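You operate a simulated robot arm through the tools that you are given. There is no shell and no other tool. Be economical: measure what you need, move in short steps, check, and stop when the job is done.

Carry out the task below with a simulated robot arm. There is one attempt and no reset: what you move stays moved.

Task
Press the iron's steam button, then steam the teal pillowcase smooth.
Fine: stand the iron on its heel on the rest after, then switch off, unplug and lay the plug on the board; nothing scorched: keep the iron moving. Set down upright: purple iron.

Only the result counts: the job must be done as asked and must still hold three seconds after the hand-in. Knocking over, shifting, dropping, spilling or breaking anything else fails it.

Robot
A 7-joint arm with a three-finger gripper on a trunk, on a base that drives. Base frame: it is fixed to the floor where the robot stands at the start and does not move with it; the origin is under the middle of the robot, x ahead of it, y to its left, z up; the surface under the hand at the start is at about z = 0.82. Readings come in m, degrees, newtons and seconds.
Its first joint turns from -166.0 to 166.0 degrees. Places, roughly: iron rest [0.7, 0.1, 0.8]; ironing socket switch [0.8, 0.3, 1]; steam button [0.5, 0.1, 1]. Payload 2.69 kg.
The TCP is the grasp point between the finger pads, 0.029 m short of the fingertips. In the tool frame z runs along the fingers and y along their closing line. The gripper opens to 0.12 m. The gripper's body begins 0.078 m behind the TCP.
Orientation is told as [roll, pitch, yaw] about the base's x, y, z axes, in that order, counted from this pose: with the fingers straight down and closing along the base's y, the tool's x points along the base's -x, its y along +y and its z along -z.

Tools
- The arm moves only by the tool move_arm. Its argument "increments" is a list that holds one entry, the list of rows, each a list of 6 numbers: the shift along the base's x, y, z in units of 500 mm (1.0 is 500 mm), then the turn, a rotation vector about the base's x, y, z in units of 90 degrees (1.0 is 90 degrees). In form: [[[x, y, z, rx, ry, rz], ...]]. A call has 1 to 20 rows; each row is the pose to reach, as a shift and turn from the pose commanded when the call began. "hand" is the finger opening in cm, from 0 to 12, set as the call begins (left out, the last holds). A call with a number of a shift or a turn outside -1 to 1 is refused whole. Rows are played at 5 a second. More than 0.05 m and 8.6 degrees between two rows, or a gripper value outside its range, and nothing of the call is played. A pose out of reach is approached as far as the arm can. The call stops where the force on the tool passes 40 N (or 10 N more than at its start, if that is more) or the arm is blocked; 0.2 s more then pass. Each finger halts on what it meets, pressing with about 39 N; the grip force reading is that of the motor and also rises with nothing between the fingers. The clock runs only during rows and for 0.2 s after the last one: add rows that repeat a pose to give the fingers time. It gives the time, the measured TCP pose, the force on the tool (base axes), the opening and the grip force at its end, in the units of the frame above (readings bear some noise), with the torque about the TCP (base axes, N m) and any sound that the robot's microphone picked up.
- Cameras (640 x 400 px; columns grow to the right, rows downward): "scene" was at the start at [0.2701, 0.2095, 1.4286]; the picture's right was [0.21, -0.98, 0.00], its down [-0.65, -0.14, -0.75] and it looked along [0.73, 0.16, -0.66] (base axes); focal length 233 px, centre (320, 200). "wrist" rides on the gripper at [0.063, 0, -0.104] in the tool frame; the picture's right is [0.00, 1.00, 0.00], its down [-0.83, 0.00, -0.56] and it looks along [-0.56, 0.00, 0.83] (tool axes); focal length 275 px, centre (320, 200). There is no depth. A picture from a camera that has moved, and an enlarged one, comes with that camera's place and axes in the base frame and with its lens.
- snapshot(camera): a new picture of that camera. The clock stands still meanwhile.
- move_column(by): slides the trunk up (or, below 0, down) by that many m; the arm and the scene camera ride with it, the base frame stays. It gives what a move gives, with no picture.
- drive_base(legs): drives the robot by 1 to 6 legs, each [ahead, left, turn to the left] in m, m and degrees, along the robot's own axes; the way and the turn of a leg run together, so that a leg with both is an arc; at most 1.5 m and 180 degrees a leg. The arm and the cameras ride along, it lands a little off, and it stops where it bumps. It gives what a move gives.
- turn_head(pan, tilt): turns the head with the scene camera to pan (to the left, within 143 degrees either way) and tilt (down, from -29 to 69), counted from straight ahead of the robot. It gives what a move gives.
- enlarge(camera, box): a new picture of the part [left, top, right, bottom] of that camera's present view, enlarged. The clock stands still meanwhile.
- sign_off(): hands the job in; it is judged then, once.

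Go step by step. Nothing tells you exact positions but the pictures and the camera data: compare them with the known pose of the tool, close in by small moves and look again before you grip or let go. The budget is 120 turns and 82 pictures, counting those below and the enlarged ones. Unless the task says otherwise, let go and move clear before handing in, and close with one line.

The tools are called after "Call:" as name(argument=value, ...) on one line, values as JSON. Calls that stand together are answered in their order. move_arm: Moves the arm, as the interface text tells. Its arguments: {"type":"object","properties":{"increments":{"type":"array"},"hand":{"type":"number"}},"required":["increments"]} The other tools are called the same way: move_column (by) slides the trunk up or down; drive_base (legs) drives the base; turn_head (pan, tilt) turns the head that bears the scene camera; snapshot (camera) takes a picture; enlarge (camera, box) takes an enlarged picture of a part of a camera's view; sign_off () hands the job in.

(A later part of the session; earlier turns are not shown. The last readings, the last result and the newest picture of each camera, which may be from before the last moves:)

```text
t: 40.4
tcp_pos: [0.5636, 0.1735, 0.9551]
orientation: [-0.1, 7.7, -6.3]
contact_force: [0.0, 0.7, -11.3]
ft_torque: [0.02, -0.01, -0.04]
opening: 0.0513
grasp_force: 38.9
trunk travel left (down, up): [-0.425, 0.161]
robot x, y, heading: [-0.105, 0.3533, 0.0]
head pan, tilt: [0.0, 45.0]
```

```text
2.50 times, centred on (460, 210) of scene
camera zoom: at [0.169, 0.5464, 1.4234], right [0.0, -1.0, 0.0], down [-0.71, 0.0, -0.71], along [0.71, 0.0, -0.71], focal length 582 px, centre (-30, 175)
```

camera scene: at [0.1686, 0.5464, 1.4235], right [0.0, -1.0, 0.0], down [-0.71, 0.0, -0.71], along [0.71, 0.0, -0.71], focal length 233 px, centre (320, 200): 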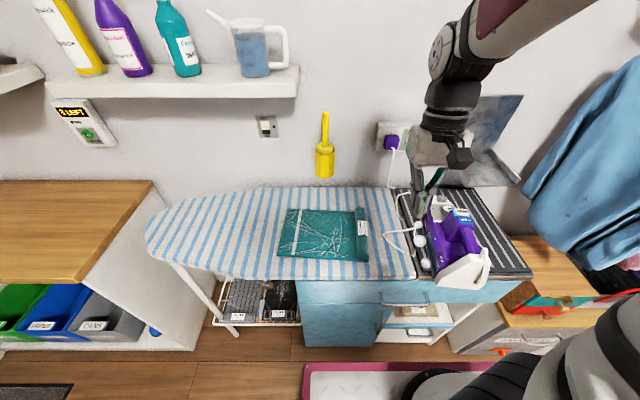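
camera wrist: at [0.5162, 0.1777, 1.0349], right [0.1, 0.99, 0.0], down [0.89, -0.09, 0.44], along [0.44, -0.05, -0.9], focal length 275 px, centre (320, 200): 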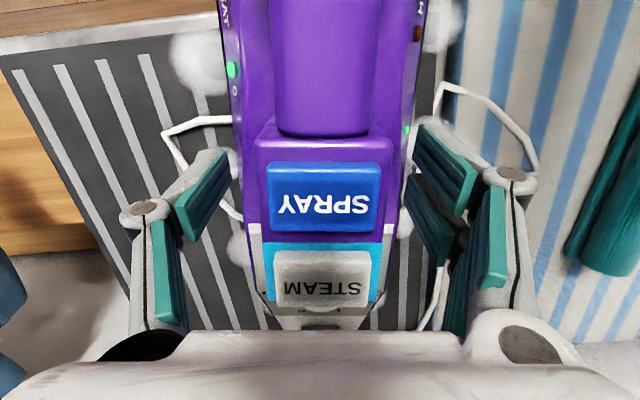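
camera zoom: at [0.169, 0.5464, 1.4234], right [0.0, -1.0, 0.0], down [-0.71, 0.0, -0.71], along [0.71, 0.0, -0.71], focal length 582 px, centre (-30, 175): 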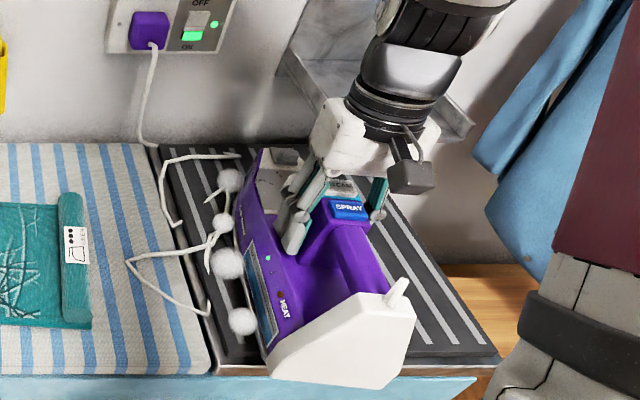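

The block grip is balanced, with almost no torque, and the weight is 11 N. I'll lift higher and carry it over the pillowcase, turning the tip to the left so the straight heel edge lies next to the rolled hem.

Call:
move_arm(increments=[[[0, 0, 0.04, 0, 0, 0], [0, 0, 0.08, 0, 0, 0], [0, 0, 0.13, 0, 0, 0], [0, 0.03, 0.16, 0, 0, 0.08], [0, 0.09, 0.16, 0, 0, 0.16], [0, 0.15, 0.16, 0, 0, 0.24], [0, 0.21, 0.16, 0, 0, 0.32], [0.02, 0.28, 0.16, 0, 0, 0.4], [0.03, 0.35, 0.16, 0, 0, 0.48], [0.05, 0.42, 0.16, 0, 0, 0.56], [0.06, 0.49, 0.16, 0, 0, 0.64], [0.08, 0.56, 0.16, 0, 0, 0.72], [0.09, 0.63, 0.16, 0, 0, 0.8], [0.11, 0.7, 0.16, 0, 0, 0.87], [0.12, 0.77, 0.16, 0, 0, 0.94], [0.13, 0.83, 0.16, 0, 0, 1.0], [0.13, 0.83, 0.16, 0, 0, 1.0]]])

Call:
snapshot(camera="scene")

Call:
snapshot(camera="wrist")

```text
t: 44.0
tcp_pos: [0.6274, 0.5916, 1.036]
orientation: [0.0, 7.7, 83.8]
contact_force: [-0.1, -0.2, -11.2]
ft_torque: [-0.02, -0.02, 0.0]
opening: 0.0514
grasp_force: 38.9
trunk travel left (down, up): [-0.425, 0.161]
robot x, y, heading: [-0.0987, 0.3538, 0.0]
head pan, tilt: [0.0, 45.0]
```

```text
42 pictures are left
camera scene: at [0.169, 0.5468, 1.4234], right [0.0, -1.0, 0.0], down [-0.71, 0.0, -0.71], along [0.71, 0.0, -0.71], focal length 233 px, centre (320, 200)
```

scene: 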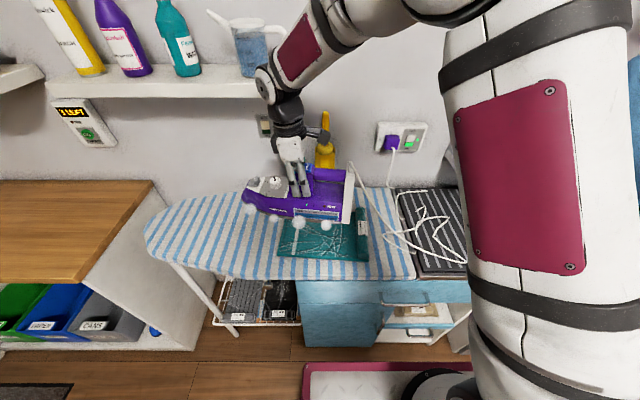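

```text
41 pictures are left
camera wrist: at [0.6224, 0.543, 1.1478], right [-0.99, 0.1, 0.0], down [0.09, 0.89, 0.44], along [0.05, 0.44, -0.9], focal length 275 px, centre (320, 200)
```

wrist: 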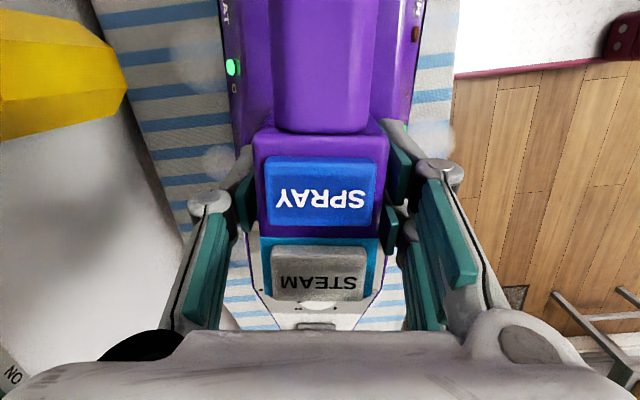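

The iron hovers over the pillowcase. I'll square it up, move to the near edge and come down to just above the cloth.

Call:
move_arm(increments=[[[-0.05, -0.01, -0.03, 0, 0, 0.035], [-0.09, -0.02, -0.06, 0, 0, 0.069], [-0.11, -0.027, -0.12, 0, 0, 0.069], [-0.11, -0.027, -0.172, 0, 0, 0.069], [-0.11, -0.027, -0.172, 0, 0, 0.069]]])

Call:
enlarge(camera="scene", box=[220, 150, 390, 280])

```text
t: 45.2
tcp_pos: [0.5738, 0.5746, 0.9493]
orientation: [0.1, 7.7, 90.0]
contact_force: [-0.5, -0.1, -10.7]
ft_torque: [0.02, 0.02, 0.01]
opening: 0.0512
grasp_force: 39.4
trunk travel left (down, up): [-0.425, 0.161]
robot x, y, heading: [-0.0988, 0.3578, 0.1]
head pan, tilt: [0.0, 45.0]
```

```text
3.08 times, centred on (305, 215) of scene
camera zoom: at [0.169, 0.5468, 1.4234], right [0.0, -1.0, 0.0], down [-0.71, 0.0, -0.71], along [0.71, 0.0, -0.71], focal length 716 px, centre (366, 154)
```

zoom: 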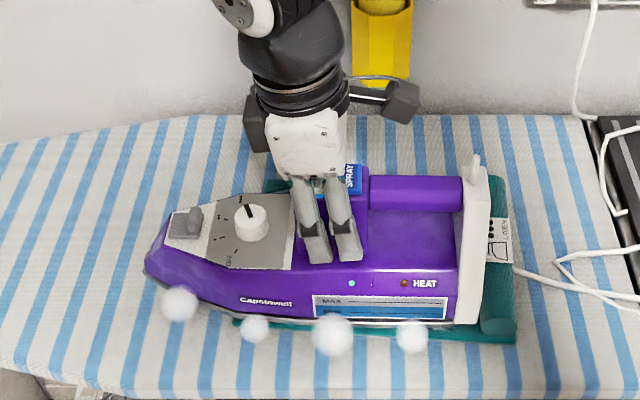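

Well aligned, with the heel about 7 mm left of the roll. Now I'll come down gently while moving.

Call:
move_arm(increments=[[[0.02, 0, -0.008, 0, 0, 0], [0.04, 0, -0.014, 0, 0, 0], [0.06, 0, -0.018, 0, 0, 0], [0.08, 0, -0.022, 0, 0, 0], [0.1, 0, -0.026, 0, 0, 0], [0.12, 0, -0.03, 0, 0, 0]]])

```text
t: 46.6
tcp_pos: [0.6338, 0.5753, 0.9327]
orientation: [0.0, 7.8, 89.9]
contact_force: [0.0, 0.7, -10.7]
ft_torque: [0.01, 0.03, 0.0]
opening: 0.0514
grasp_force: 39.1
trunk travel left (down, up): [-0.425, 0.161]
robot x, y, heading: [-0.0999, 0.3548, 0.2]
head pan, tilt: [0.0, 45.0]
```

Call:
move_arm(increments=[[[-0.02, 0, -0.002, 0, 0, 0], [-0.04, 0, -0.004, 0, 0, 0], [-0.06, 0, -0.006, 0, 0, 0], [-0.08, 0, -0.008, 0, 0, 0], [-0.1, 0, -0.01, 0, 0, 0]]])

```text
t: 47.8
tcp_pos: [0.5839, 0.5754, 0.9306]
orientation: [-0.2, 7.7, 90.0]
contact_force: [2.3, 1.6, -2.3]
ft_torque: [-1.04, 0.24, 0.29]
opening: 0.0515
grasp_force: 38.8
trunk travel left (down, up): [-0.425, 0.161]
robot x, y, heading: [-0.1002, 0.3558, 0.1]
head pan, tilt: [0.0, 45.0]
```

Contact is about 8 N, but at the heel end. I'll tilt the tip down slightly while stroking.

Call:
move_arm(increments=[[[0.02, 0, 0, -0.006, 0, 0], [0.04, 0, 0, -0.012, 0, 0], [0.06, 0, 0, -0.018, 0, 0], [0.08, 0, 0, -0.018, 0, 0], [0.1, 0, 0, -0.018, 0, 0], [0.12, 0, 0, -0.018, 0, 0]]])

Call:
enlarge(camera="scene", box=[220, 150, 390, 280])

```text
t: 49.2
tcp_pos: [0.6445, 0.5768, 0.9311]
orientation: [-0.2, 9.5, 89.8]
contact_force: [-11.2, -0.3, 18.2]
ft_torque: [0.39, 0.34, 0.1]
opening: 0.051
grasp_force: 39.4
trunk travel left (down, up): [-0.425, 0.161]
robot x, y, heading: [-0.0982, 0.3529, 0.0]
head pan, tilt: [0.0, 45.0]
```

```text
3.08 times, centred on (305, 215) of scene
camera zoom: at [0.1676, 0.5465, 1.4238], right [0.0, -1.0, 0.0], down [-0.71, 0.0, -0.71], along [0.71, 0.0, -0.71], focal length 716 px, centre (366, 154)
```

zoom: 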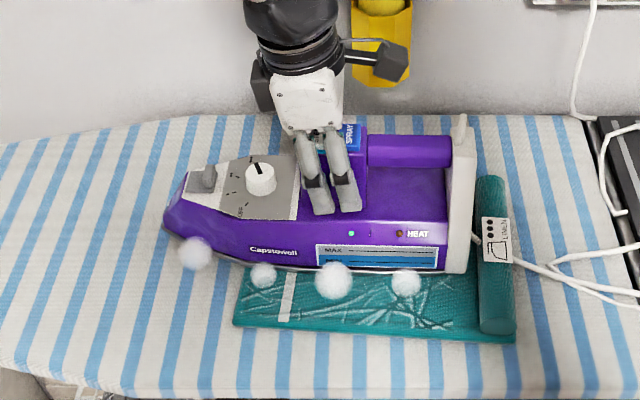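

The pressure is a bit high but balanced. I'll ease up slightly and stroke back and forth.

Call:
move_arm(increments=[[[-0.02, 0, 0.003, 0, 0, 0], [-0.04, 0, 0.003, 0, 0, 0], [-0.06, 0, 0.003, 0, 0, 0], [-0.08, 0, 0.003, 0, 0, 0], [-0.1, 0, 0.003, 0, 0, 0], [-0.12, 0, 0.003, 0, 0, 0], [-0.14, 0, 0.003, 0, 0, 0], [-0.16, 0, 0.003, 0, 0, 0], [-0.175, 0, 0.003, 0, 0, 0], [-0.155, 0, 0.003, 0, 0, 0], [-0.13, 0, 0.003, 0, 0, 0], [-0.105, 0, 0.003, 0, 0, 0], [-0.08, 0, 0.003, 0, 0, 0], [-0.055, 0, 0.003, 0, 0, 0], [-0.03, 0, 0.003, 0, 0, 0], [-0.005, 0, 0.003, 0, 0, 0], [0.015, 0, 0.003, 0, 0, 0], [0.03, 0, 0.003, 0, 0, 0]]])

Call:
enlarge(camera="scene", box=[220, 150, 390, 280])

```text
t: 53.0
tcp_pos: [0.6595, 0.5768, 0.931]
orientation: [0.0, 9.3, 90.0]
contact_force: [-2.4, 0.4, -1.9]
ft_torque: [0.28, 0.01, 0.13]
opening: 0.0509
grasp_force: 39.0
trunk travel left (down, up): [-0.425, 0.161]
robot x, y, heading: [-0.0985, 0.3579, 0.2]
head pan, tilt: [0.0, 45.0]
```

```text
3.08 times, centred on (305, 215) of scene
camera zoom: at [0.1687, 0.5467, 1.4235], right [0.0, -1.0, 0.0], down [-0.71, 0.0, -0.71], along [0.71, 0.0, -0.71], focal length 716 px, centre (366, 154)
```

zoom: 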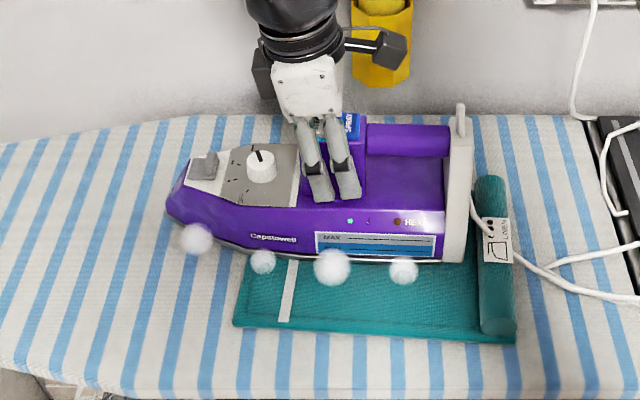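

The front half is smooth. I'll work the rear strip, staying clear of the yellow holder, then lift away to inspect.

Call:
move_arm(increments=[[[0.015, 0, 0, 0, 0, 0], [0.03, 0, 0, 0, 0, 0], [0.03, 0.02, 0, 0, 0, 0], [0.03, 0.04, 0, 0, 0, 0], [0.035, 0.06, 0, 0, 0, 0], [0.04, 0.08, 0, 0, 0, 0], [0.03, 0.1, 0, 0, 0, 0], [0.01, 0.1, 0, 0, 0, 0], [-0.02, 0.09, 0, 0, 0, 0], [-0.05, 0.07, 0, 0, 0, 0], [-0.08, 0.05, 0, 0, 0, 0], [-0.06, 0.03, 0, 0, 0, 0], [-0.03, 0.02, 0, 0, 0, 0], [0, 0.01, 0, 0, 0, 0], [0.025, 0.0, 0, 0, 0, 0], [0.01, 0.01, 0, 0, 0, 0], [-0.02, 0.01, 0, 0, 0, 0], [-0.05, 0.01, 0.03, 0, 0, 0], [-0.07, 0.01, 0.08, 0, 0, 0], [-0.08, 0.01, 0.15, 0, 0, 0]]])

Call:
move_arm(increments=[[[0, -0.06, 0.05, 0, 0, -0.08], [0, -0.14, 0.05, 0, 0, -0.16], [0, -0.22, 0.05, 0, 0, -0.24], [0, -0.3, 0.05, 0, 0, -0.32], [0, -0.38, 0.05, 0, 0, -0.4], [0, -0.46, 0.05, 0, 0, -0.48], [0, -0.54, 0.05, 0, 0, -0.56], [0, -0.62, 0.05, 0, 0, -0.64], [0, -0.7, 0.05, 0, 0, -0.72], [0, -0.76, 0.05, 0, 0, -0.8], [0, -0.8, 0.05, 0, 0, -0.88], [0, -0.82, 0.05, 0, 0, -0.94]]])

Call:
snapshot(camera="scene")

Call:
enlarge(camera="scene", box=[250, 190, 390, 280])

```text
t: 57.2
tcp_pos: [0.6182, 0.5825, 1.0047]
orientation: [-0.1, 9.4, 89.9]
contact_force: [0.4, -0.5, -12.0]
ft_torque: [-0.01, 0.02, 0.01]
opening: 0.0512
grasp_force: 38.8
trunk travel left (down, up): [-0.425, 0.161]
robot x, y, heading: [-0.0985, 0.3536, 0.4]
head pan, tilt: [0.0, 45.0]
```

```text
t: 59.8
tcp_pos: [0.6212, 0.1698, 1.0306]
orientation: [-0.1, 9.3, 5.2]
contact_force: [0.7, 0.7, -11.4]
ft_torque: [0.01, -0.03, 0.01]
opening: 0.0508
grasp_force: 38.9
trunk travel left (down, up): [-0.425, 0.161]
robot x, y, heading: [-0.1007, 0.3556, 0.0]
head pan, tilt: [0.0, 45.0]
```

```text
37 pictures are left
camera scene: at [0.169, 0.5466, 1.4234], right [0.0, -1.0, 0.0], down [-0.71, 0.0, -0.71], along [0.71, 0.0, -0.71], focal length 233 px, centre (320, 200)
```

scene: 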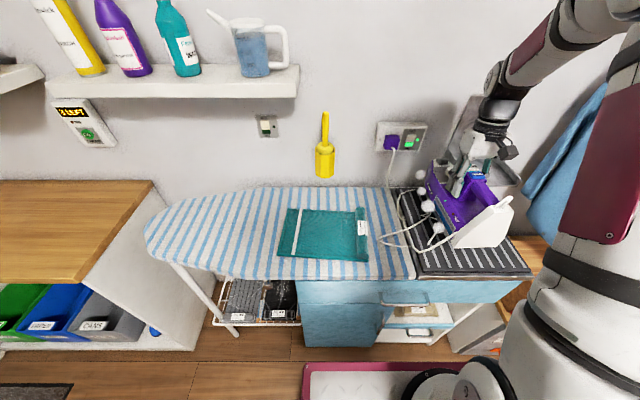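

```text
4.44 times, centred on (320, 235) of scene
camera zoom: at [0.169, 0.5466, 1.4234], right [0.0, -1.0, 0.0], down [-0.71, 0.0, -0.71], along [0.71, 0.0, -0.71], focal length 1034 px, centre (320, 44)
```

zoom: 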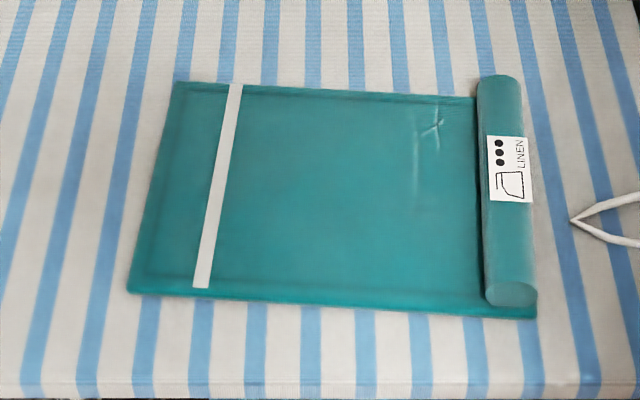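

Nearly perfect; one small crease is left at about (0.62–0.70, 0.46–0.48) next to the roll. I'll go back over it with the heel end flatter.

Call:
move_arm(increments=[[[0, 0.02, 0, 0, 0, 0.07], [0, 0.05, 0, 0, 0, 0.15], [0, 0.1, 0, 0, 0, 0.23], [0, 0.16, 0, 0, 0, 0.31], [0, 0.23, 0, 0, 0, 0.39], [0, 0.31, 0, 0, 0, 0.47], [0, 0.39, 0, 0, 0, 0.55], [0, 0.47, 0, 0, 0, 0.63], [0, 0.55, 0, 0, 0, 0.71], [0, 0.63, 0, 0, 0, 0.79], [0, 0.71, 0, 0, 0, 0.87], [0, 0.77, 0, 0, 0, 0.942], [0, 0.814, -0.02, 0, 0, 0.942], [0, 0.814, -0.1, 0, 0, 0.942], [0, 0.814, -0.16, 0, 0, 0.942]]])

Call:
enlarge(camera="scene", box=[220, 150, 390, 280])

```text
t: 63.0
tcp_pos: [0.6185, 0.5774, 0.9491]
orientation: [0.0, 9.2, 90.0]
contact_force: [-0.5, 0.7, -10.9]
ft_torque: [0.01, -0.04, -0.01]
opening: 0.0506
grasp_force: 39.3
trunk travel left (down, up): [-0.425, 0.161]
robot x, y, heading: [-0.0981, 0.3549, 0.2]
head pan, tilt: [0.0, 45.0]
```

```text
3.08 times, centred on (305, 215) of scene
camera zoom: at [0.1688, 0.5467, 1.4235], right [0.0, -1.0, 0.0], down [-0.71, 0.0, -0.71], along [0.71, 0.0, -0.71], focal length 716 px, centre (366, 154)
```

zoom: 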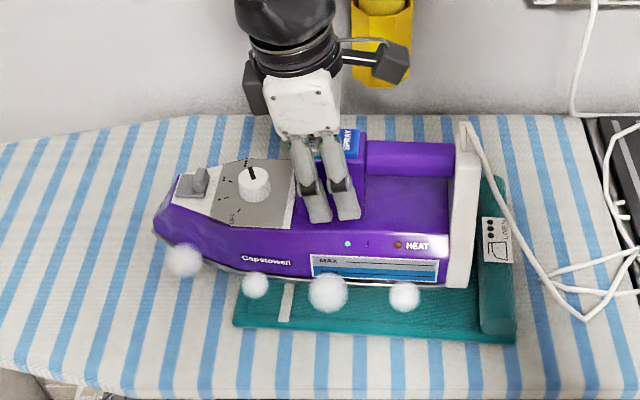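

Call:
move_arm(increments=[[[-0.01, -0.004, -0.02, 0.006, 0, 0], [-0.02, -0.008, -0.034, 0.011, 0, 0], [-0.04, -0.008, -0.038, 0.011, 0, 0], [-0.02, -0.008, -0.04, 0.011, 0, 0], [0.0, -0.008, -0.04, 0.011, 0, 0], [0.02, -0.008, -0.04, 0.011, 0, 0], [0.04, -0.008, -0.04, 0.011, 0, 0]]])

```text
t: 64.6
tcp_pos: [0.6394, 0.574, 0.9317]
orientation: [0.0, 8.4, 90.1]
contact_force: [-2.1, -0.1, -3.9]
ft_torque: [-0.09, 0.31, -0.09]
opening: 0.0508
grasp_force: 39.2
trunk travel left (down, up): [-0.425, 0.161]
robot x, y, heading: [-0.0999, 0.3553, -0.2]
head pan, tilt: [0.0, 45.0]
```

Call:
move_arm(increments=[[[0.02, 0, -0.001, 0.004, 0, 0], [0.04, 0, -0.002, 0.006, 0, 0], [0.06, 0, -0.002, 0.006, 0, 0], [0.075, 0, -0.002, 0.006, 0, 0], [0.05, 0, -0.002, 0.006, 0, 0], [0.025, 0.0, -0.002, 0.006, 0, 0], [0, 0, -0.002, 0.006, 0, 0], [-0.025, 0, -0.002, 0.006, 0, 0], [-0.05, 0, -0.002, 0.006, 0, 0], [-0.08, 0, -0.002, 0.006, 0, 0], [-0.11, 0, -0.002, 0.006, 0, 0], [-0.08, 0, -0.002, 0.006, 0, 0], [-0.05, 0, -0.002, 0.006, 0, 0], [-0.02, 0, -0.002, 0.006, 0, 0], [0.01, 0, -0.002, 0.006, 0, 0], [0.04, 0, -0.002, 0.006, 0, 0], [0.06, 0, -0.002, 0.006, 0, 0], [0.075, 0, -0.002, 0.006, 0, 0], [0.05, 0, -0.002, 0.006, 0, 0]]])

Call:
move_arm(increments=[[[-0.02, 0.01, 0.01, 0, 0, 0], [-0.04, 0.01, 0.06, 0, 0, 0], [-0.06, 0, 0.14, 0, 0, 0], [-0.06, -0.03, 0.2, 0, 0, -0.08], [-0.06, -0.1, 0.2, 0, 0, -0.16], [-0.06, -0.18, 0.2, 0, 0, -0.24], [-0.06, -0.26, 0.2, 0, 0, -0.32], [-0.06, -0.34, 0.2, 0, 0, -0.4], [-0.06, -0.42, 0.2, 0, 0, -0.48], [-0.06, -0.5, 0.2, 0, 0, -0.56], [-0.06, -0.58, 0.2, 0, 0, -0.64], [-0.06, -0.66, 0.2, 0, 0, -0.72], [-0.06, -0.73, 0.2, 0, 0, -0.8], [-0.08, -0.8, 0.2, 0, 0, -0.88], [-0.1, -0.86, 0.2, 0, 0, -0.96], [-0.12, -0.92, 0.2, 0, 0, -1.0]]])

Call:
snapshot(camera="scene")

Call:
enlarge(camera="scene", box=[250, 190, 390, 280])

```text
t: 68.6
tcp_pos: [0.6675, 0.5742, 0.9304]
orientation: [-0.3, 7.8, 90.0]
contact_force: [7.7, -0.3, 7.0]
ft_torque: [0.6, -1.04, -0.28]
opening: 0.0507
grasp_force: 38.5
trunk travel left (down, up): [-0.425, 0.161]
robot x, y, heading: [-0.0994, 0.3546, 0.0]
head pan, tilt: [0.0, 45.0]
```

```text
t: 72.0
tcp_pos: [0.6054, 0.1375, 1.0274]
orientation: [1.2, 8.8, 2.5]
contact_force: [-5.0, 16.5, -11.5]
ft_torque: [0.66, 0.46, 1.19]
opening: 0.0557
grasp_force: 38.9
trunk travel left (down, up): [-0.425, 0.161]
robot x, y, heading: [-0.1019, 0.3528, 0.1]
head pan, tilt: [0.0, 45.0]
stopped in row 16: the force on the tool passed its limit at 45 N (the readings are from after the stop); the commanded pose is now the measured one
```

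```text
34 pictures are left
camera scene: at [0.1684, 0.5483, 1.4233], right [0.0, -1.0, 0.0], down [-0.71, 0.0, -0.71], along [0.71, 0.0, -0.71], focal length 233 px, centre (320, 200)
```

scene: 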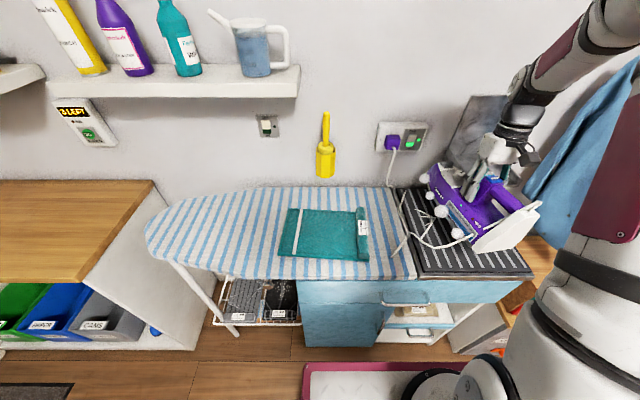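

```text
4.44 times, centred on (320, 235) of scene
camera zoom: at [0.1684, 0.5483, 1.4233], right [0.0, -1.0, 0.0], down [-0.71, 0.0, -0.71], along [0.71, 0.0, -0.71], focal length 1034 px, centre (320, 44)
```

zoom: 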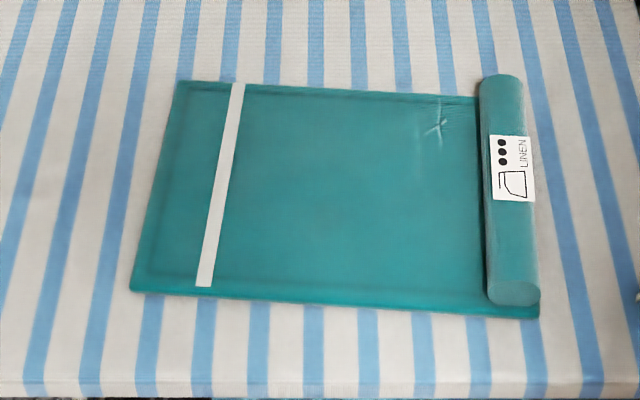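

The iron's nose touched the wall bracket as it came round, so I'll back off at once and check. A tiny crease remains at about (0.67, 0.46).

Call:
move_arm(increments=[[[-0.04, 0.02, 0.0, 0, 0, 0], [-0.1, 0.06, 0, 0, 0, 0], [-0.16, 0.12, 0, 0, 0, 0], [-0.16, 0.16, 0, 0, 0, 0]]])

Call:
enlarge(camera="scene", box=[370, 80, 550, 290])

Call:
snapshot(camera="wrist")

```text
t: 73.0
tcp_pos: [0.5263, 0.2092, 1.0302]
orientation: [0.8, 8.5, 1.8]
contact_force: [-0.3, -1.4, -12.1]
ft_torque: [0.01, 0.1, 0.01]
opening: 0.0497
grasp_force: 38.7
trunk travel left (down, up): [-0.425, 0.161]
robot x, y, heading: [-0.0995, 0.3582, -0.0]
head pan, tilt: [0.0, 45.0]
```

```text
1.90 times, centred on (460, 185) of scene
camera zoom: at [0.1688, 0.5468, 1.4235], right [0.0, -1.0, 0.0], down [-0.71, 0.0, -0.71], along [0.71, 0.0, -0.71], focal length 443 px, centre (53, 229)
```

zoom: 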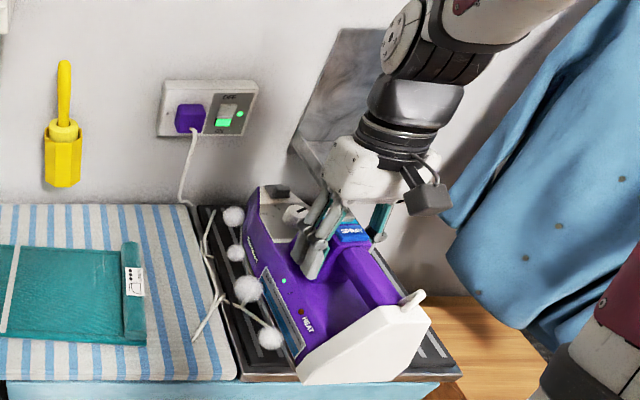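

```text
31 pictures are left
camera wrist: at [0.4787, 0.2057, 1.1414], right [-0.04, 1.0, 0.01], down [0.9, 0.03, 0.43], along [0.43, 0.03, -0.9], focal length 275 px, centre (320, 200)
```

wrist: 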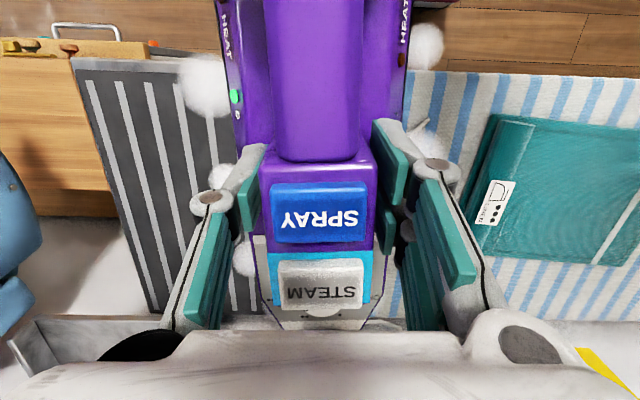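

The bracket is still in place, but the iron may have tilted a little in the grip. I'll set it flat on the rest mat, release and re-grip it squarely.

Call:
move_arm(increments=[[[0.03, -0.04, -0.02, 0, 0, -0.02], [0.06, -0.08, -0.07, 0, 0, -0.02], [0.06, -0.08, -0.13, 0, 0, -0.02], [0.06, -0.08, -0.17, 0, 0, -0.02], [0.06, -0.08, -0.19, 0, 0, -0.02]]])

Call:
enlarge(camera="scene", box=[380, 130, 540, 290])

```text
t: 74.2
tcp_pos: [0.5571, 0.1707, 0.9343]
orientation: [0.9, 8.4, 0.2]
contact_force: [0.5, -0.3, -0.3]
ft_torque: [0.22, 0.88, 0.13]
opening: 0.0496
grasp_force: 38.8
trunk travel left (down, up): [-0.425, 0.161]
robot x, y, heading: [-0.102, 0.3538, 0.4]
head pan, tilt: [0.0, 45.0]
```

```text
2.50 times, centred on (460, 210) of scene
camera zoom: at [0.1683, 0.5473, 1.4236], right [0.0, -1.0, 0.0], down [-0.71, 0.0, -0.71], along [0.71, 0.0, -0.71], focal length 582 px, centre (-30, 175)
```

zoom: 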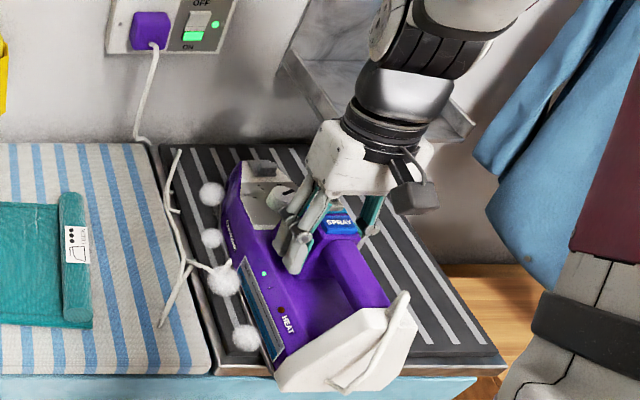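

Heel touches first, so the nose has tipped up slightly. I'll lower a few mm more and open.

Call:
move_arm(increments=[[[0, 0, -0.004, 0, 0.01, 0], [0, 0, -0.008, 0, 0.02, 0], [0, 0, -0.012, 0, 0.03, 0], [0, 0, -0.012, 0, 0.03, 0]]])

Call:
move_arm(hand=9, increments=[[[0, 0, 0, 0, 0, 0], [0, 0, 0, 0, 0, 0], [0, 0, 0, 0, 0, 0]]])

Call:
snapshot(camera="wrist")

Call:
enlarge(camera="scene", box=[380, 130, 540, 290])

```text
t: 75.2
tcp_pos: [0.5568, 0.1715, 0.93]
orientation: [0.7, 10.9, 0.2]
contact_force: [10.4, -6.2, 36.1]
ft_torque: [-0.14, -0.73, 0.47]
opening: 0.0502
grasp_force: 38.9
trunk travel left (down, up): [-0.425, 0.161]
robot x, y, heading: [-0.1036, 0.355, -0.0]
head pan, tilt: [0.0, 45.0]
```

```text
t: 76.0
tcp_pos: [0.5557, 0.1722, 0.9267]
orientation: [0.7, 11.1, 0.2]
contact_force: [-0.4, 0.4, 0.2]
ft_torque: [0.02, 0.0, -0.01]
opening: 0.09
grasp_force: 0.0
trunk travel left (down, up): [-0.425, 0.161]
robot x, y, heading: [-0.0995, 0.3519, -0.2]
head pan, tilt: [0.0, 45.0]
```

```text
29 pictures are left
camera wrist: at [0.5146, 0.1699, 1.041], right [0.0, 1.0, 0.02], down [0.92, 0.0, 0.38], along [0.38, 0.02, -0.92], focal length 275 px, centre (320, 200)
```

wrist: 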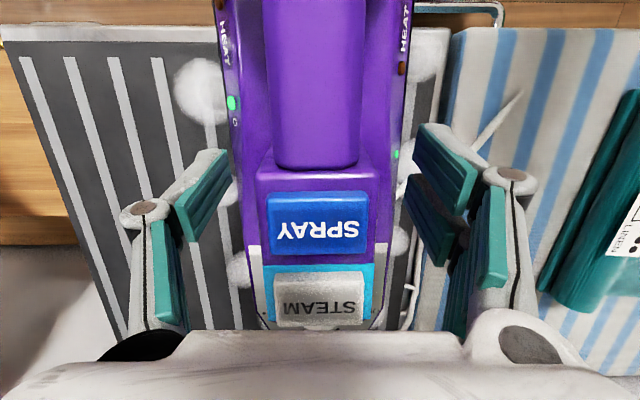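

```text
2.50 times, centred on (460, 210) of scene
camera zoom: at [0.1683, 0.5473, 1.4235], right [0.0, -1.0, 0.0], down [-0.71, 0.0, -0.71], along [0.71, 0.0, -0.71], focal length 582 px, centre (-30, 175)
```

zoom: 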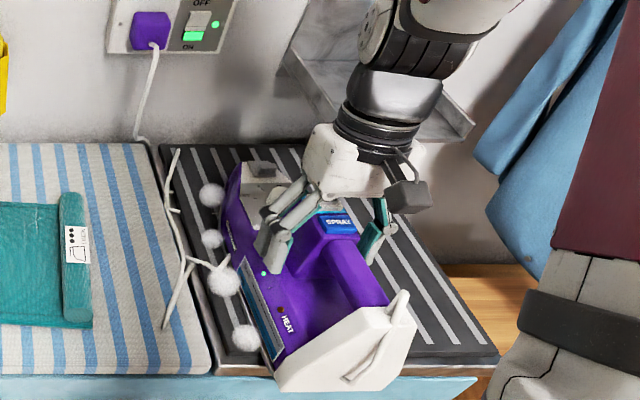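

Call:
move_arm(increments=[[[0.008, -0.005, 0, -0.008, -0.02, 0], [0.016, -0.006, -0.002, -0.008, -0.038, 0], [0.016, -0.006, -0.003, -0.008, -0.038, 0]]])

Call:
move_arm(hand=0, increments=[[[0, 0, 0, 0, 0, 0], [0, 0, 0, 0, 0, 0], [0, 0, 0, 0, 0, 0], [0, 0, 0, 0, 0, 0]]])

Call:
move_arm(increments=[[[0, 0, 0.02, 0, 0, 0], [0, 0, 0.06, 0, 0, 0], [-0.02, 0.02, 0.14, 0, 0, 0], [-0.04, 0.06, 0.2, 0, 0, 0], [-0.04, 0.06, 0.2, 0, 0, 0]]])

Call:
snapshot(camera="wrist")

```text
t: 76.8
tcp_pos: [0.5628, 0.1684, 0.9263]
orientation: [0.1, 7.7, 0.1]
contact_force: [-0.2, -0.1, 0.2]
ft_torque: [0.02, 0.0, 0.01]
opening: 0.09
grasp_force: 0.1
trunk travel left (down, up): [-0.425, 0.161]
robot x, y, heading: [-0.0971, 0.3578, -0.1]
head pan, tilt: [0.0, 45.0]
```

```text
t: 77.8
tcp_pos: [0.5631, 0.1692, 0.9251]
orientation: [0.1, 7.7, 0.2]
contact_force: [0.7, 8.5, 5.4]
ft_torque: [0.46, -0.19, 0.11]
opening: 0.0509
grasp_force: 39.5
trunk travel left (down, up): [-0.425, 0.161]
robot x, y, heading: [-0.0991, 0.3571, -0.1]
head pan, tilt: [0.0, 45.0]
```

```text
t: 79.0
tcp_pos: [0.5463, 0.1968, 1.0253]
orientation: [0.1, 7.8, 0.0]
contact_force: [-0.8, -0.2, -11.3]
ft_torque: [0.01, 0.07, 0.04]
opening: 0.0511
grasp_force: 38.7
trunk travel left (down, up): [-0.425, 0.161]
robot x, y, heading: [-0.0984, 0.3552, 0.1]
head pan, tilt: [0.0, 45.0]
```

```text
27 pictures are left
camera wrist: at [0.4983, 0.197, 1.1369], right [-0.01, 1.0, 0.0], down [0.9, 0.0, 0.44], along [0.44, 0.0, -0.9], focal length 275 px, centre (320, 200)
```

wrist: 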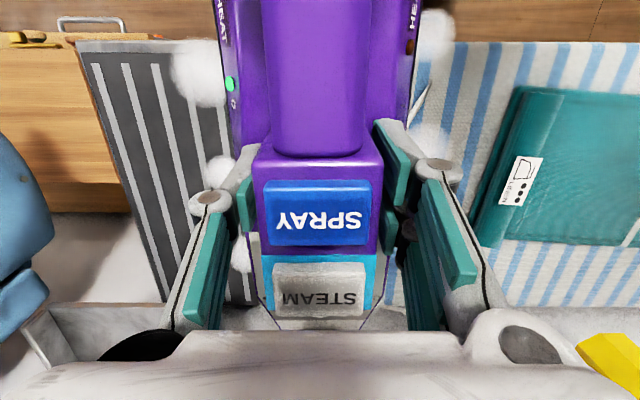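

Square grip again. I'll take it over the pillowcase with the tip towards the wall, yawed -10° so its right edge runs beside the roll.

Call:
move_arm(increments=[[[0, 0.08, 0, 0, 0, -0.02], [-0.01, 0.17, 0, 0, 0, -0.05], [-0.02, 0.26, 0, 0, 0, -0.08], [-0.03, 0.35, 0, 0, 0, -0.111], [-0.033, 0.44, 0, 0, 0, -0.111], [-0.033, 0.53, 0, 0, 0, -0.111], [-0.033, 0.61, 0, 0, 0, -0.111], [-0.033, 0.63, -0.06, 0, 0, -0.111], [-0.033, 0.63, -0.12, 0, 0, -0.111], [-0.033, 0.63, -0.16, 0, 0, -0.111], [-0.033, 0.63, -0.16, 0, 0, -0.111]]])

Call:
enlarge(camera="scene", box=[250, 140, 420, 290])

```text
t: 81.4
tcp_pos: [0.5272, 0.5128, 0.9474]
orientation: [0.1, 7.7, -9.9]
contact_force: [-0.2, 0.7, -11.0]
ft_torque: [0.02, 0.06, 0.01]
opening: 0.0504
grasp_force: 38.6
trunk travel left (down, up): [-0.425, 0.161]
robot x, y, heading: [-0.1038, 0.3574, 0.1]
head pan, tilt: [0.0, 45.0]
```

```text
2.67 times, centred on (335, 215) of scene
camera zoom: at [0.1686, 0.5475, 1.4234], right [0.0, -1.0, 0.0], down [-0.71, 0.0, -0.71], along [0.71, 0.0, -0.71], focal length 621 px, centre (280, 160)
```

zoom: 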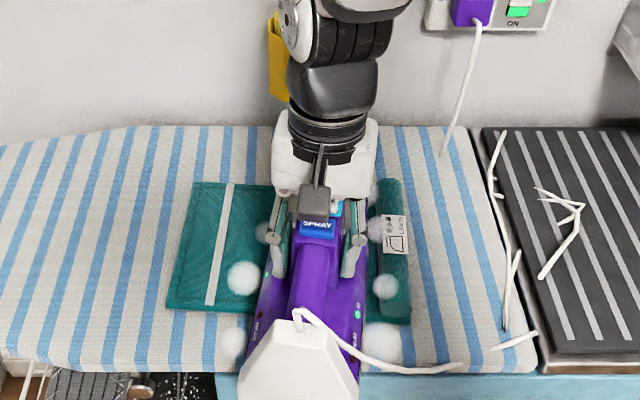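

Call:
move_arm(increments=[[[0.01, -0.006, -0.01, 0, 0, 0], [0.03, -0.012, -0.018, 0, 0, 0], [0.05, -0.014, -0.024, 0, 0, 0], [0.07, -0.014, -0.028, 0, 0, 0], [0.09, -0.014, -0.031, 0, 0, 0], [0.11, -0.014, -0.033, 0, 0, 0]]])

```text
t: 82.8
tcp_pos: [0.5827, 0.508, 0.9304]
orientation: [0.0, 7.8, -9.9]
contact_force: [-0.2, 0.8, -10.6]
ft_torque: [0.04, 0.06, -0.02]
opening: 0.0505
grasp_force: 39.3
trunk travel left (down, up): [-0.425, 0.161]
robot x, y, heading: [-0.1022, 0.3553, -0.2]
head pan, tilt: [0.0, 45.0]
```

Call:
move_arm(increments=[[[0.015, 0, -0.003, 0, 0, 0], [0.03, 0, -0.006, 0, 0, 0], [0.015, 0, -0.008, 0, 0, 0], [0, 0, -0.01, 0, 0, 0], [-0.02, 0, -0.011, 0, 0, 0]]])

```text
t: 83.8
tcp_pos: [0.5848, 0.5073, 0.9294]
orientation: [0.4, 7.1, -10.0]
contact_force: [-3.9, -1.8, 10.6]
ft_torque: [0.17, 0.39, 0.2]
opening: 0.0504
grasp_force: 38.8
trunk travel left (down, up): [-0.425, 0.161]
robot x, y, heading: [-0.0986, 0.3555, 0.1]
head pan, tilt: [0.0, 45.0]
stopped in row 5: the force on the tool passed its limit at 45 N (the readings are from after the stop); the commanded pose is now the measured one
```

Contact is firm, so I'll ease off slightly and keep stroking over the crease.

Call:
move_arm(increments=[[[0.01, 0, 0.004, 0, 0, 0], [0.02, 0, 0.003, 0, 0, 0], [0.03, 0, 0.003, 0, 0, 0], [0.035, 0.01, 0.003, 0, 0, 0], [0.02, 0.015, 0.003, 0, 0, 0], [0.0, 0.01, 0.003, 0, 0, 0], [-0.02, 0.005, 0.003, 0, 0, 0], [0, 0, 0.002, 0, 0, 0], [0.02, 0, 0.002, 0, 0, 0], [0.035, 0, 0.002, 0, 0, 0], [0.02, 0.01, 0.002, 0, 0, 0]]])

```text
t: 86.2
tcp_pos: [0.5959, 0.5142, 0.9302]
orientation: [0.4, 6.9, -10.0]
contact_force: [1.0, 0.0, -4.4]
ft_torque: [0.14, 0.41, 0.1]
opening: 0.0502
grasp_force: 39.1
trunk travel left (down, up): [-0.425, 0.161]
robot x, y, heading: [-0.0986, 0.3564, 0.4]
head pan, tilt: [0.0, 45.0]
```

Pressure sits at the rear of the sole, so I'll tip the nose down a degree and stroke again.

Call:
move_arm(increments=[[[-0.01, 0, 0, 0, 0.008, 0], [-0.03, -0.005, 0, 0, 0.016, 0], [-0.05, -0.012, 0, 0, 0.018, 0], [-0.03, -0.014, 0, 0, 0.018, 0], [-0.01, -0.014, 0, 0, 0.018, 0], [0.01, -0.014, 0, 0, 0.018, 0], [0.015, -0.006, 0, 0, 0.018, 0], [0.0, 0.0, 0, 0, 0.018, 0], [-0.02, -0.005, 0, 0, 0.018, 0], [-0.04, -0.01, 0, 0, 0.018, 0], [-0.02, -0.014, 0, 0, 0.018, 0], [0.0, -0.014, 0, 0, 0.018, 0], [0.012, -0.014, 0, 0, 0.018, 0], [0.0, -0.01, 0, 0, 0.018, 0]]])

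```text
t: 89.2
tcp_pos: [0.5992, 0.5066, 0.9295]
orientation: [0.1, 8.1, -10.2]
contact_force: [7.1, -6.9, 18.1]
ft_torque: [-0.23, 0.07, 0.47]
opening: 0.0503
grasp_force: 39.5
trunk travel left (down, up): [-0.425, 0.161]
robot x, y, heading: [-0.1008, 0.3561, 0.0]
head pan, tilt: [0.0, 45.0]
```

Now balanced and firm. I'll slide back, lift, carry it toward the rest and inspect.

Call:
move_arm(increments=[[[-0.02, 0.005, 0.003, 0, 0, 0], [-0.06, 0.01, 0.01, 0, 0, 0], [-0.11, 0.01, 0.03, 0, 0, 0], [-0.15, 0.01, 0.08, 0, 0, 0.02], [-0.15, 0.01, 0.15, 0, 0, 0.05], [-0.15, 0.0, 0.2, 0, 0, 0.08], [-0.15, -0.08, 0.22, 0, 0, 0.11], [-0.15, -0.16, 0.22, 0, 0, 0.11], [-0.15, -0.25, 0.22, 0, 0, 0.11], [-0.15, -0.34, 0.22, 0, 0, 0.11], [-0.14, -0.43, 0.22, 0, 0, 0.11], [-0.12, -0.52, 0.22, 0, 0, 0.11], [-0.1, -0.61, 0.22, 0, 0, 0.11], [-0.1, -0.67, 0.22, 0, 0, 0.11], [-0.1, -0.67, 0.22, 0, 0, 0.11]]])

Call:
enlarge(camera="scene", box=[250, 190, 390, 280])

Call:
snapshot(camera="wrist")

```text
t: 92.5
tcp_pos: [0.5449, 0.1765, 1.0397]
orientation: [0.1, 8.7, -0.2]
contact_force: [-1.0, 0.1, -11.9]
ft_torque: [-0.01, 0.06, 0.02]
opening: 0.0501
grasp_force: 39.1
trunk travel left (down, up): [-0.425, 0.161]
robot x, y, heading: [-0.0994, 0.3553, 0.0]
head pan, tilt: [0.0, 45.0]
```

```text
4.44 times, centred on (320, 235) of scene
camera zoom: at [0.1689, 0.5472, 1.4234], right [0.0, -1.0, 0.0], down [-0.71, 0.0, -0.71], along [0.71, 0.0, -0.71], focal length 1034 px, centre (320, 44)
```

zoom: 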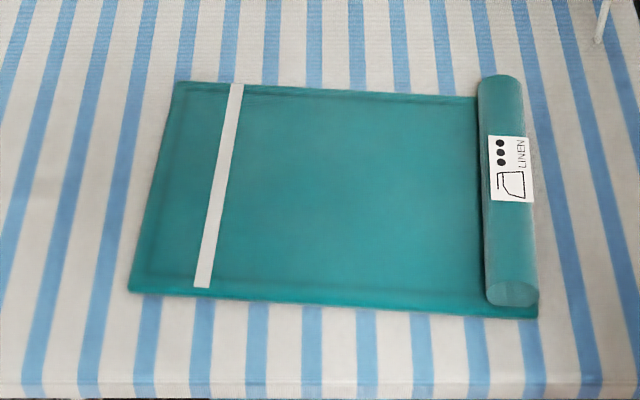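

```text
24 pictures are left
camera wrist: at [0.4986, 0.1749, 1.1506], right [0.0, 1.0, 0.0], down [0.91, 0.0, 0.43], along [0.43, 0.0, -0.91], focal length 275 px, centre (320, 200)
```

wrist: 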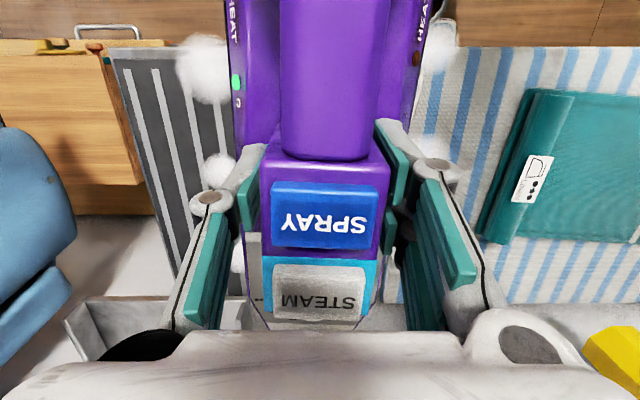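

The pillowcase is smooth. Now I'll tip the iron up slowly, low above the rest, to stand it on its heel.

Call:
move_arm(increments=[[[0.0, -0.015, -0.01, 0, -0.06, 0], [0.0, -0.03, -0.02, 0, -0.12, 0], [0.0, -0.045, -0.03, 0, -0.18, 0], [0.0, -0.06, -0.04, 0, -0.24, 0], [0.005, -0.075, -0.05, 0, -0.3, 0], [0.01, -0.09, -0.055, 0, -0.36, 0], [0.015, -0.105, -0.06, 0, -0.42, 0], [0.02, -0.12, -0.065, 0, -0.48, 0], [0.02, -0.135, -0.065, 0, -0.54, 0], [0.02, -0.153, -0.065, 0, -0.6, 0], [0.02, -0.153, -0.065, 0, -0.6, 0]]])

Call:
snapshot(camera="scene")

```text
t: 93.9
tcp_pos: [0.5476, 0.1368, 1.0087]
orientation: [1.4, -23.7, 0.5]
contact_force: [-2.0, 10.6, -15.0]
ft_torque: [0.65, 1.12, 1.39]
opening: 0.0521
grasp_force: 39.1
trunk travel left (down, up): [-0.425, 0.161]
robot x, y, heading: [-0.0987, 0.3568, 0.3]
head pan, tilt: [0.0, 45.0]
stopped in row 7: the force on the tool passed its limit at 44 N (the readings are from after the stop); the commanded pose is now the measured one
```

```text
23 pictures are left
camera scene: at [0.1686, 0.548, 1.4232], right [0.0, -1.0, 0.0], down [-0.71, 0.0, -0.71], along [0.71, 0.0, -0.71], focal length 233 px, centre (320, 200)
```

scene: 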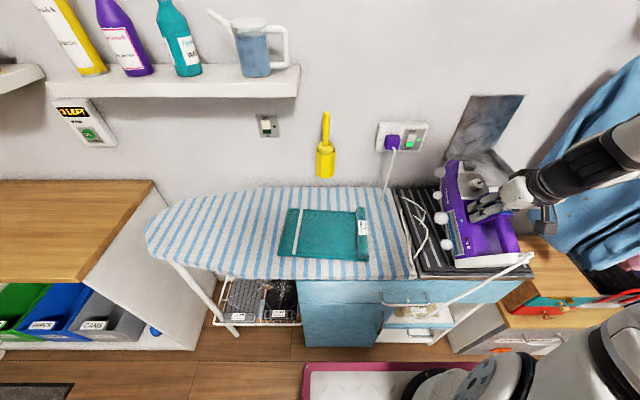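

The nose met the bracket again on the way right. I'll shift back left and a bit towards me, finish tipping there, then slide right once upright.

Call:
move_arm(increments=[[[-0.01, 0.03, 0, 0, 0, 0], [-0.02, 0.08, 0, 0, 0, 0], [-0.02, 0.12, 0, 0, 0, 0], [-0.02, 0.12, 0, 0, 0, 0]]])

Call:
enlarge(camera="scene", box=[400, 90, 560, 300])

Call:
snapshot(camera="wrist")

```text
t: 94.9
tcp_pos: [0.5382, 0.1922, 1.0114]
orientation: [1.0, -24.1, 0.3]
contact_force: [-0.2, -0.2, -11.6]
ft_torque: [-0.02, 0.33, -0.01]
opening: 0.0507
grasp_force: 39.1
trunk travel left (down, up): [-0.425, 0.161]
robot x, y, heading: [-0.1003, 0.3574, 0.2]
head pan, tilt: [0.0, 45.0]
```

```text
1.90 times, centred on (480, 195) of scene
camera zoom: at [0.1686, 0.5475, 1.4234], right [0.0, -1.0, 0.0], down [-0.71, 0.0, -0.71], along [0.71, 0.0, -0.71], focal length 443 px, centre (15, 210)
```

zoom: 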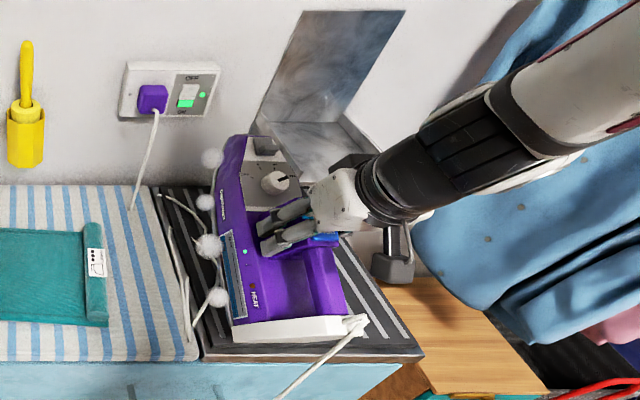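

```text
21 pictures are left
camera wrist: at [0.4377, 0.19, 1.0785], right [-0.02, 1.0, 0.01], down [0.53, 0.0, 0.85], along [0.85, 0.02, -0.53], focal length 275 px, centre (320, 200)
```

wrist: 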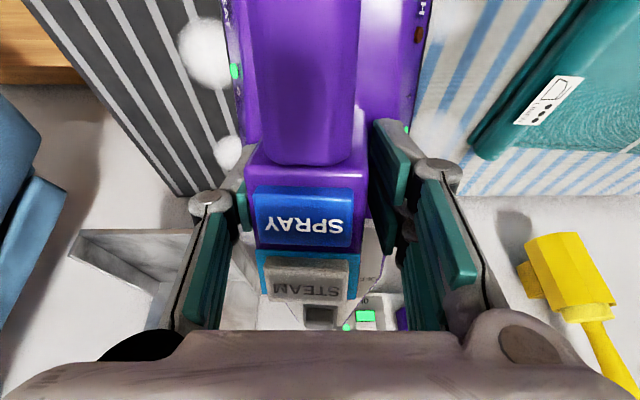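

Call:
move_arm(increments=[[[0.0, 0, 0, 0, -0.06, 0], [0.0, 0, 0, 0, -0.12, 0], [0.0, 0, 0, 0, -0.18, 0], [0.0, 0, 0, 0, -0.24, 0], [0.01, 0, 0, 0, -0.3, 0], [0.02, 0, 0, 0, -0.36, 0], [0.02, -0.01, 0, 0, -0.42, 0], [0.02, -0.03, 0, 0, -0.48, 0], [0.02, -0.06, -0.01, 0, -0.54, 0], [0.02, -0.1, -0.02, 0, -0.6, 0], [0.03, -0.14, -0.03, 0, -0.64, 0], [0.04, -0.18, -0.04, 0, -0.64, 0], [0.04, -0.18, -0.04, 0, -0.64, 0]]])

Call:
enlarge(camera="scene", box=[420, 110, 600, 300])

Call:
snapshot(camera="wrist")

```text
t: 97.7
tcp_pos: [0.5564, 0.1044, 0.9888]
orientation: [-0.3, -81.7, 1.4]
contact_force: [0.3, -0.2, -11.4]
ft_torque: [-0.02, 0.69, -0.01]
opening: 0.0504
grasp_force: 39.0
out of reach, approached as far as the arm can: row 4, 5, 6, 7, 8, 9, 10
trunk travel left (down, up): [-0.425, 0.161]
robot x, y, heading: [-0.0994, 0.3566, 0.2]
head pan, tilt: [0.0, 45.0]
```

```text
2.11 times, centred on (510, 205) of scene
camera zoom: at [0.1686, 0.5474, 1.4235], right [0.0, -1.0, 0.0], down [-0.71, 0.0, -0.71], along [0.71, 0.0, -0.71], focal length 490 px, centre (-80, 190)
```

zoom: 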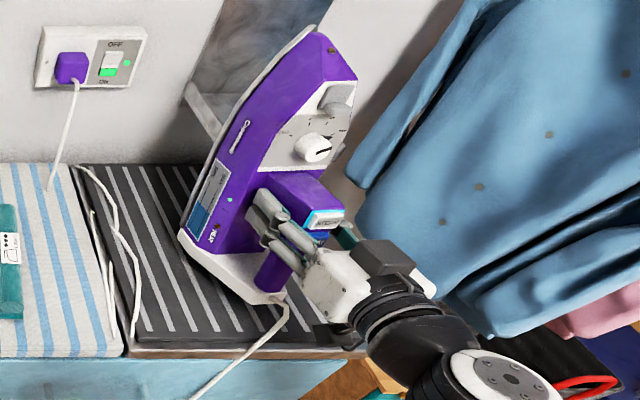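

```text
19 pictures are left
camera wrist: at [0.4446, 0.1008, 0.9404], right [-0.02, 1.0, -0.01], down [-0.43, 0.0, 0.9], along [0.9, 0.02, 0.43], focal length 275 px, centre (320, 200)
```

wrist: 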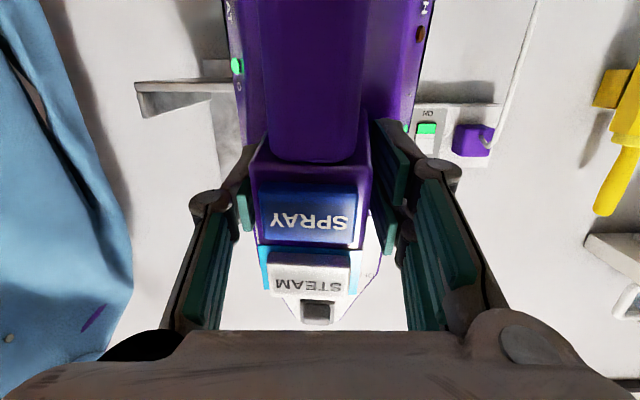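

The iron is held upright over the mat. I'll lower it gently to contact.

Call:
move_arm(increments=[[[0, 0, -0.02, 0, 0, 0], [0, 0, -0.04, 0, 0, 0], [0, 0, -0.05, 0, 0, 0], [0, 0, -0.058, 0, 0, 0], [0, 0, -0.064, 0, 0, 0]]])

Call:
enlarge(camera="scene", box=[430, 130, 560, 290])

```text
t: 98.9
tcp_pos: [0.5582, 0.1062, 0.9621]
orientation: [-2.2, -82.1, 3.7]
contact_force: [-3.1, 4.6, 22.2]
ft_torque: [-0.45, 1.07, -2.51]
opening: 0.0506
grasp_force: 39.2
trunk travel left (down, up): [-0.425, 0.161]
robot x, y, heading: [-0.097, 0.3554, 0.4]
head pan, tilt: [0.0, 45.0]
```

```text
2.50 times, centred on (495, 210) of scene
camera zoom: at [0.1661, 0.5484, 1.4241], right [0.0, -1.0, 0.0], down [-0.71, 0.0, -0.71], along [0.71, 0.0, -0.71], focal length 582 px, centre (-118, 175)
```

zoom: 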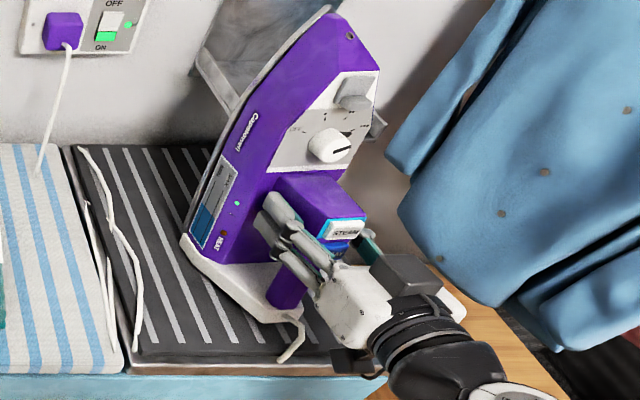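

The heel is planted and I'm pressing too hard. I'll relieve the downward load and read again.

Call:
move_arm(increments=[[[0, 0, 0.003, 0, 0, 0], [0, 0, 0.006, 0, 0, 0], [0, 0, 0.006, 0, 0, 0]]])

Call:
snapshot(camera="wrist")

```text
t: 99.7
tcp_pos: [0.5578, 0.1047, 0.962]
orientation: [-0.7, -81.8, 1.8]
contact_force: [-8.9, 9.0, 22.4]
ft_torque: [-0.33, -1.18, 0.46]
opening: 0.0502
grasp_force: 39.3
trunk travel left (down, up): [-0.425, 0.161]
robot x, y, heading: [-0.0994, 0.3532, 0.1]
head pan, tilt: [0.0, 45.0]
```

```text
17 pictures are left
camera wrist: at [0.4456, 0.1023, 0.9124], right [-0.02, 1.0, -0.01], down [-0.43, 0.0, 0.9], along [0.9, 0.02, 0.43], focal length 275 px, centre (320, 200)
```

wrist: 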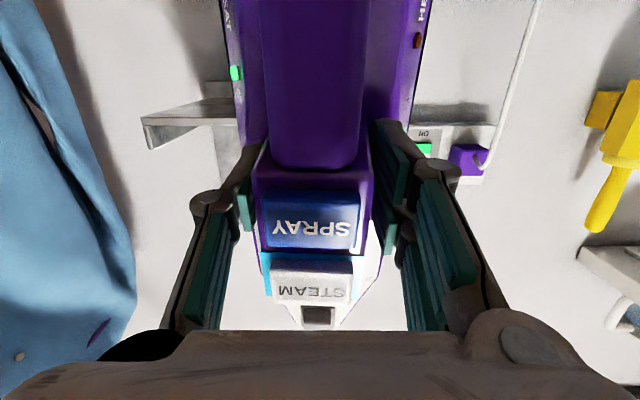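

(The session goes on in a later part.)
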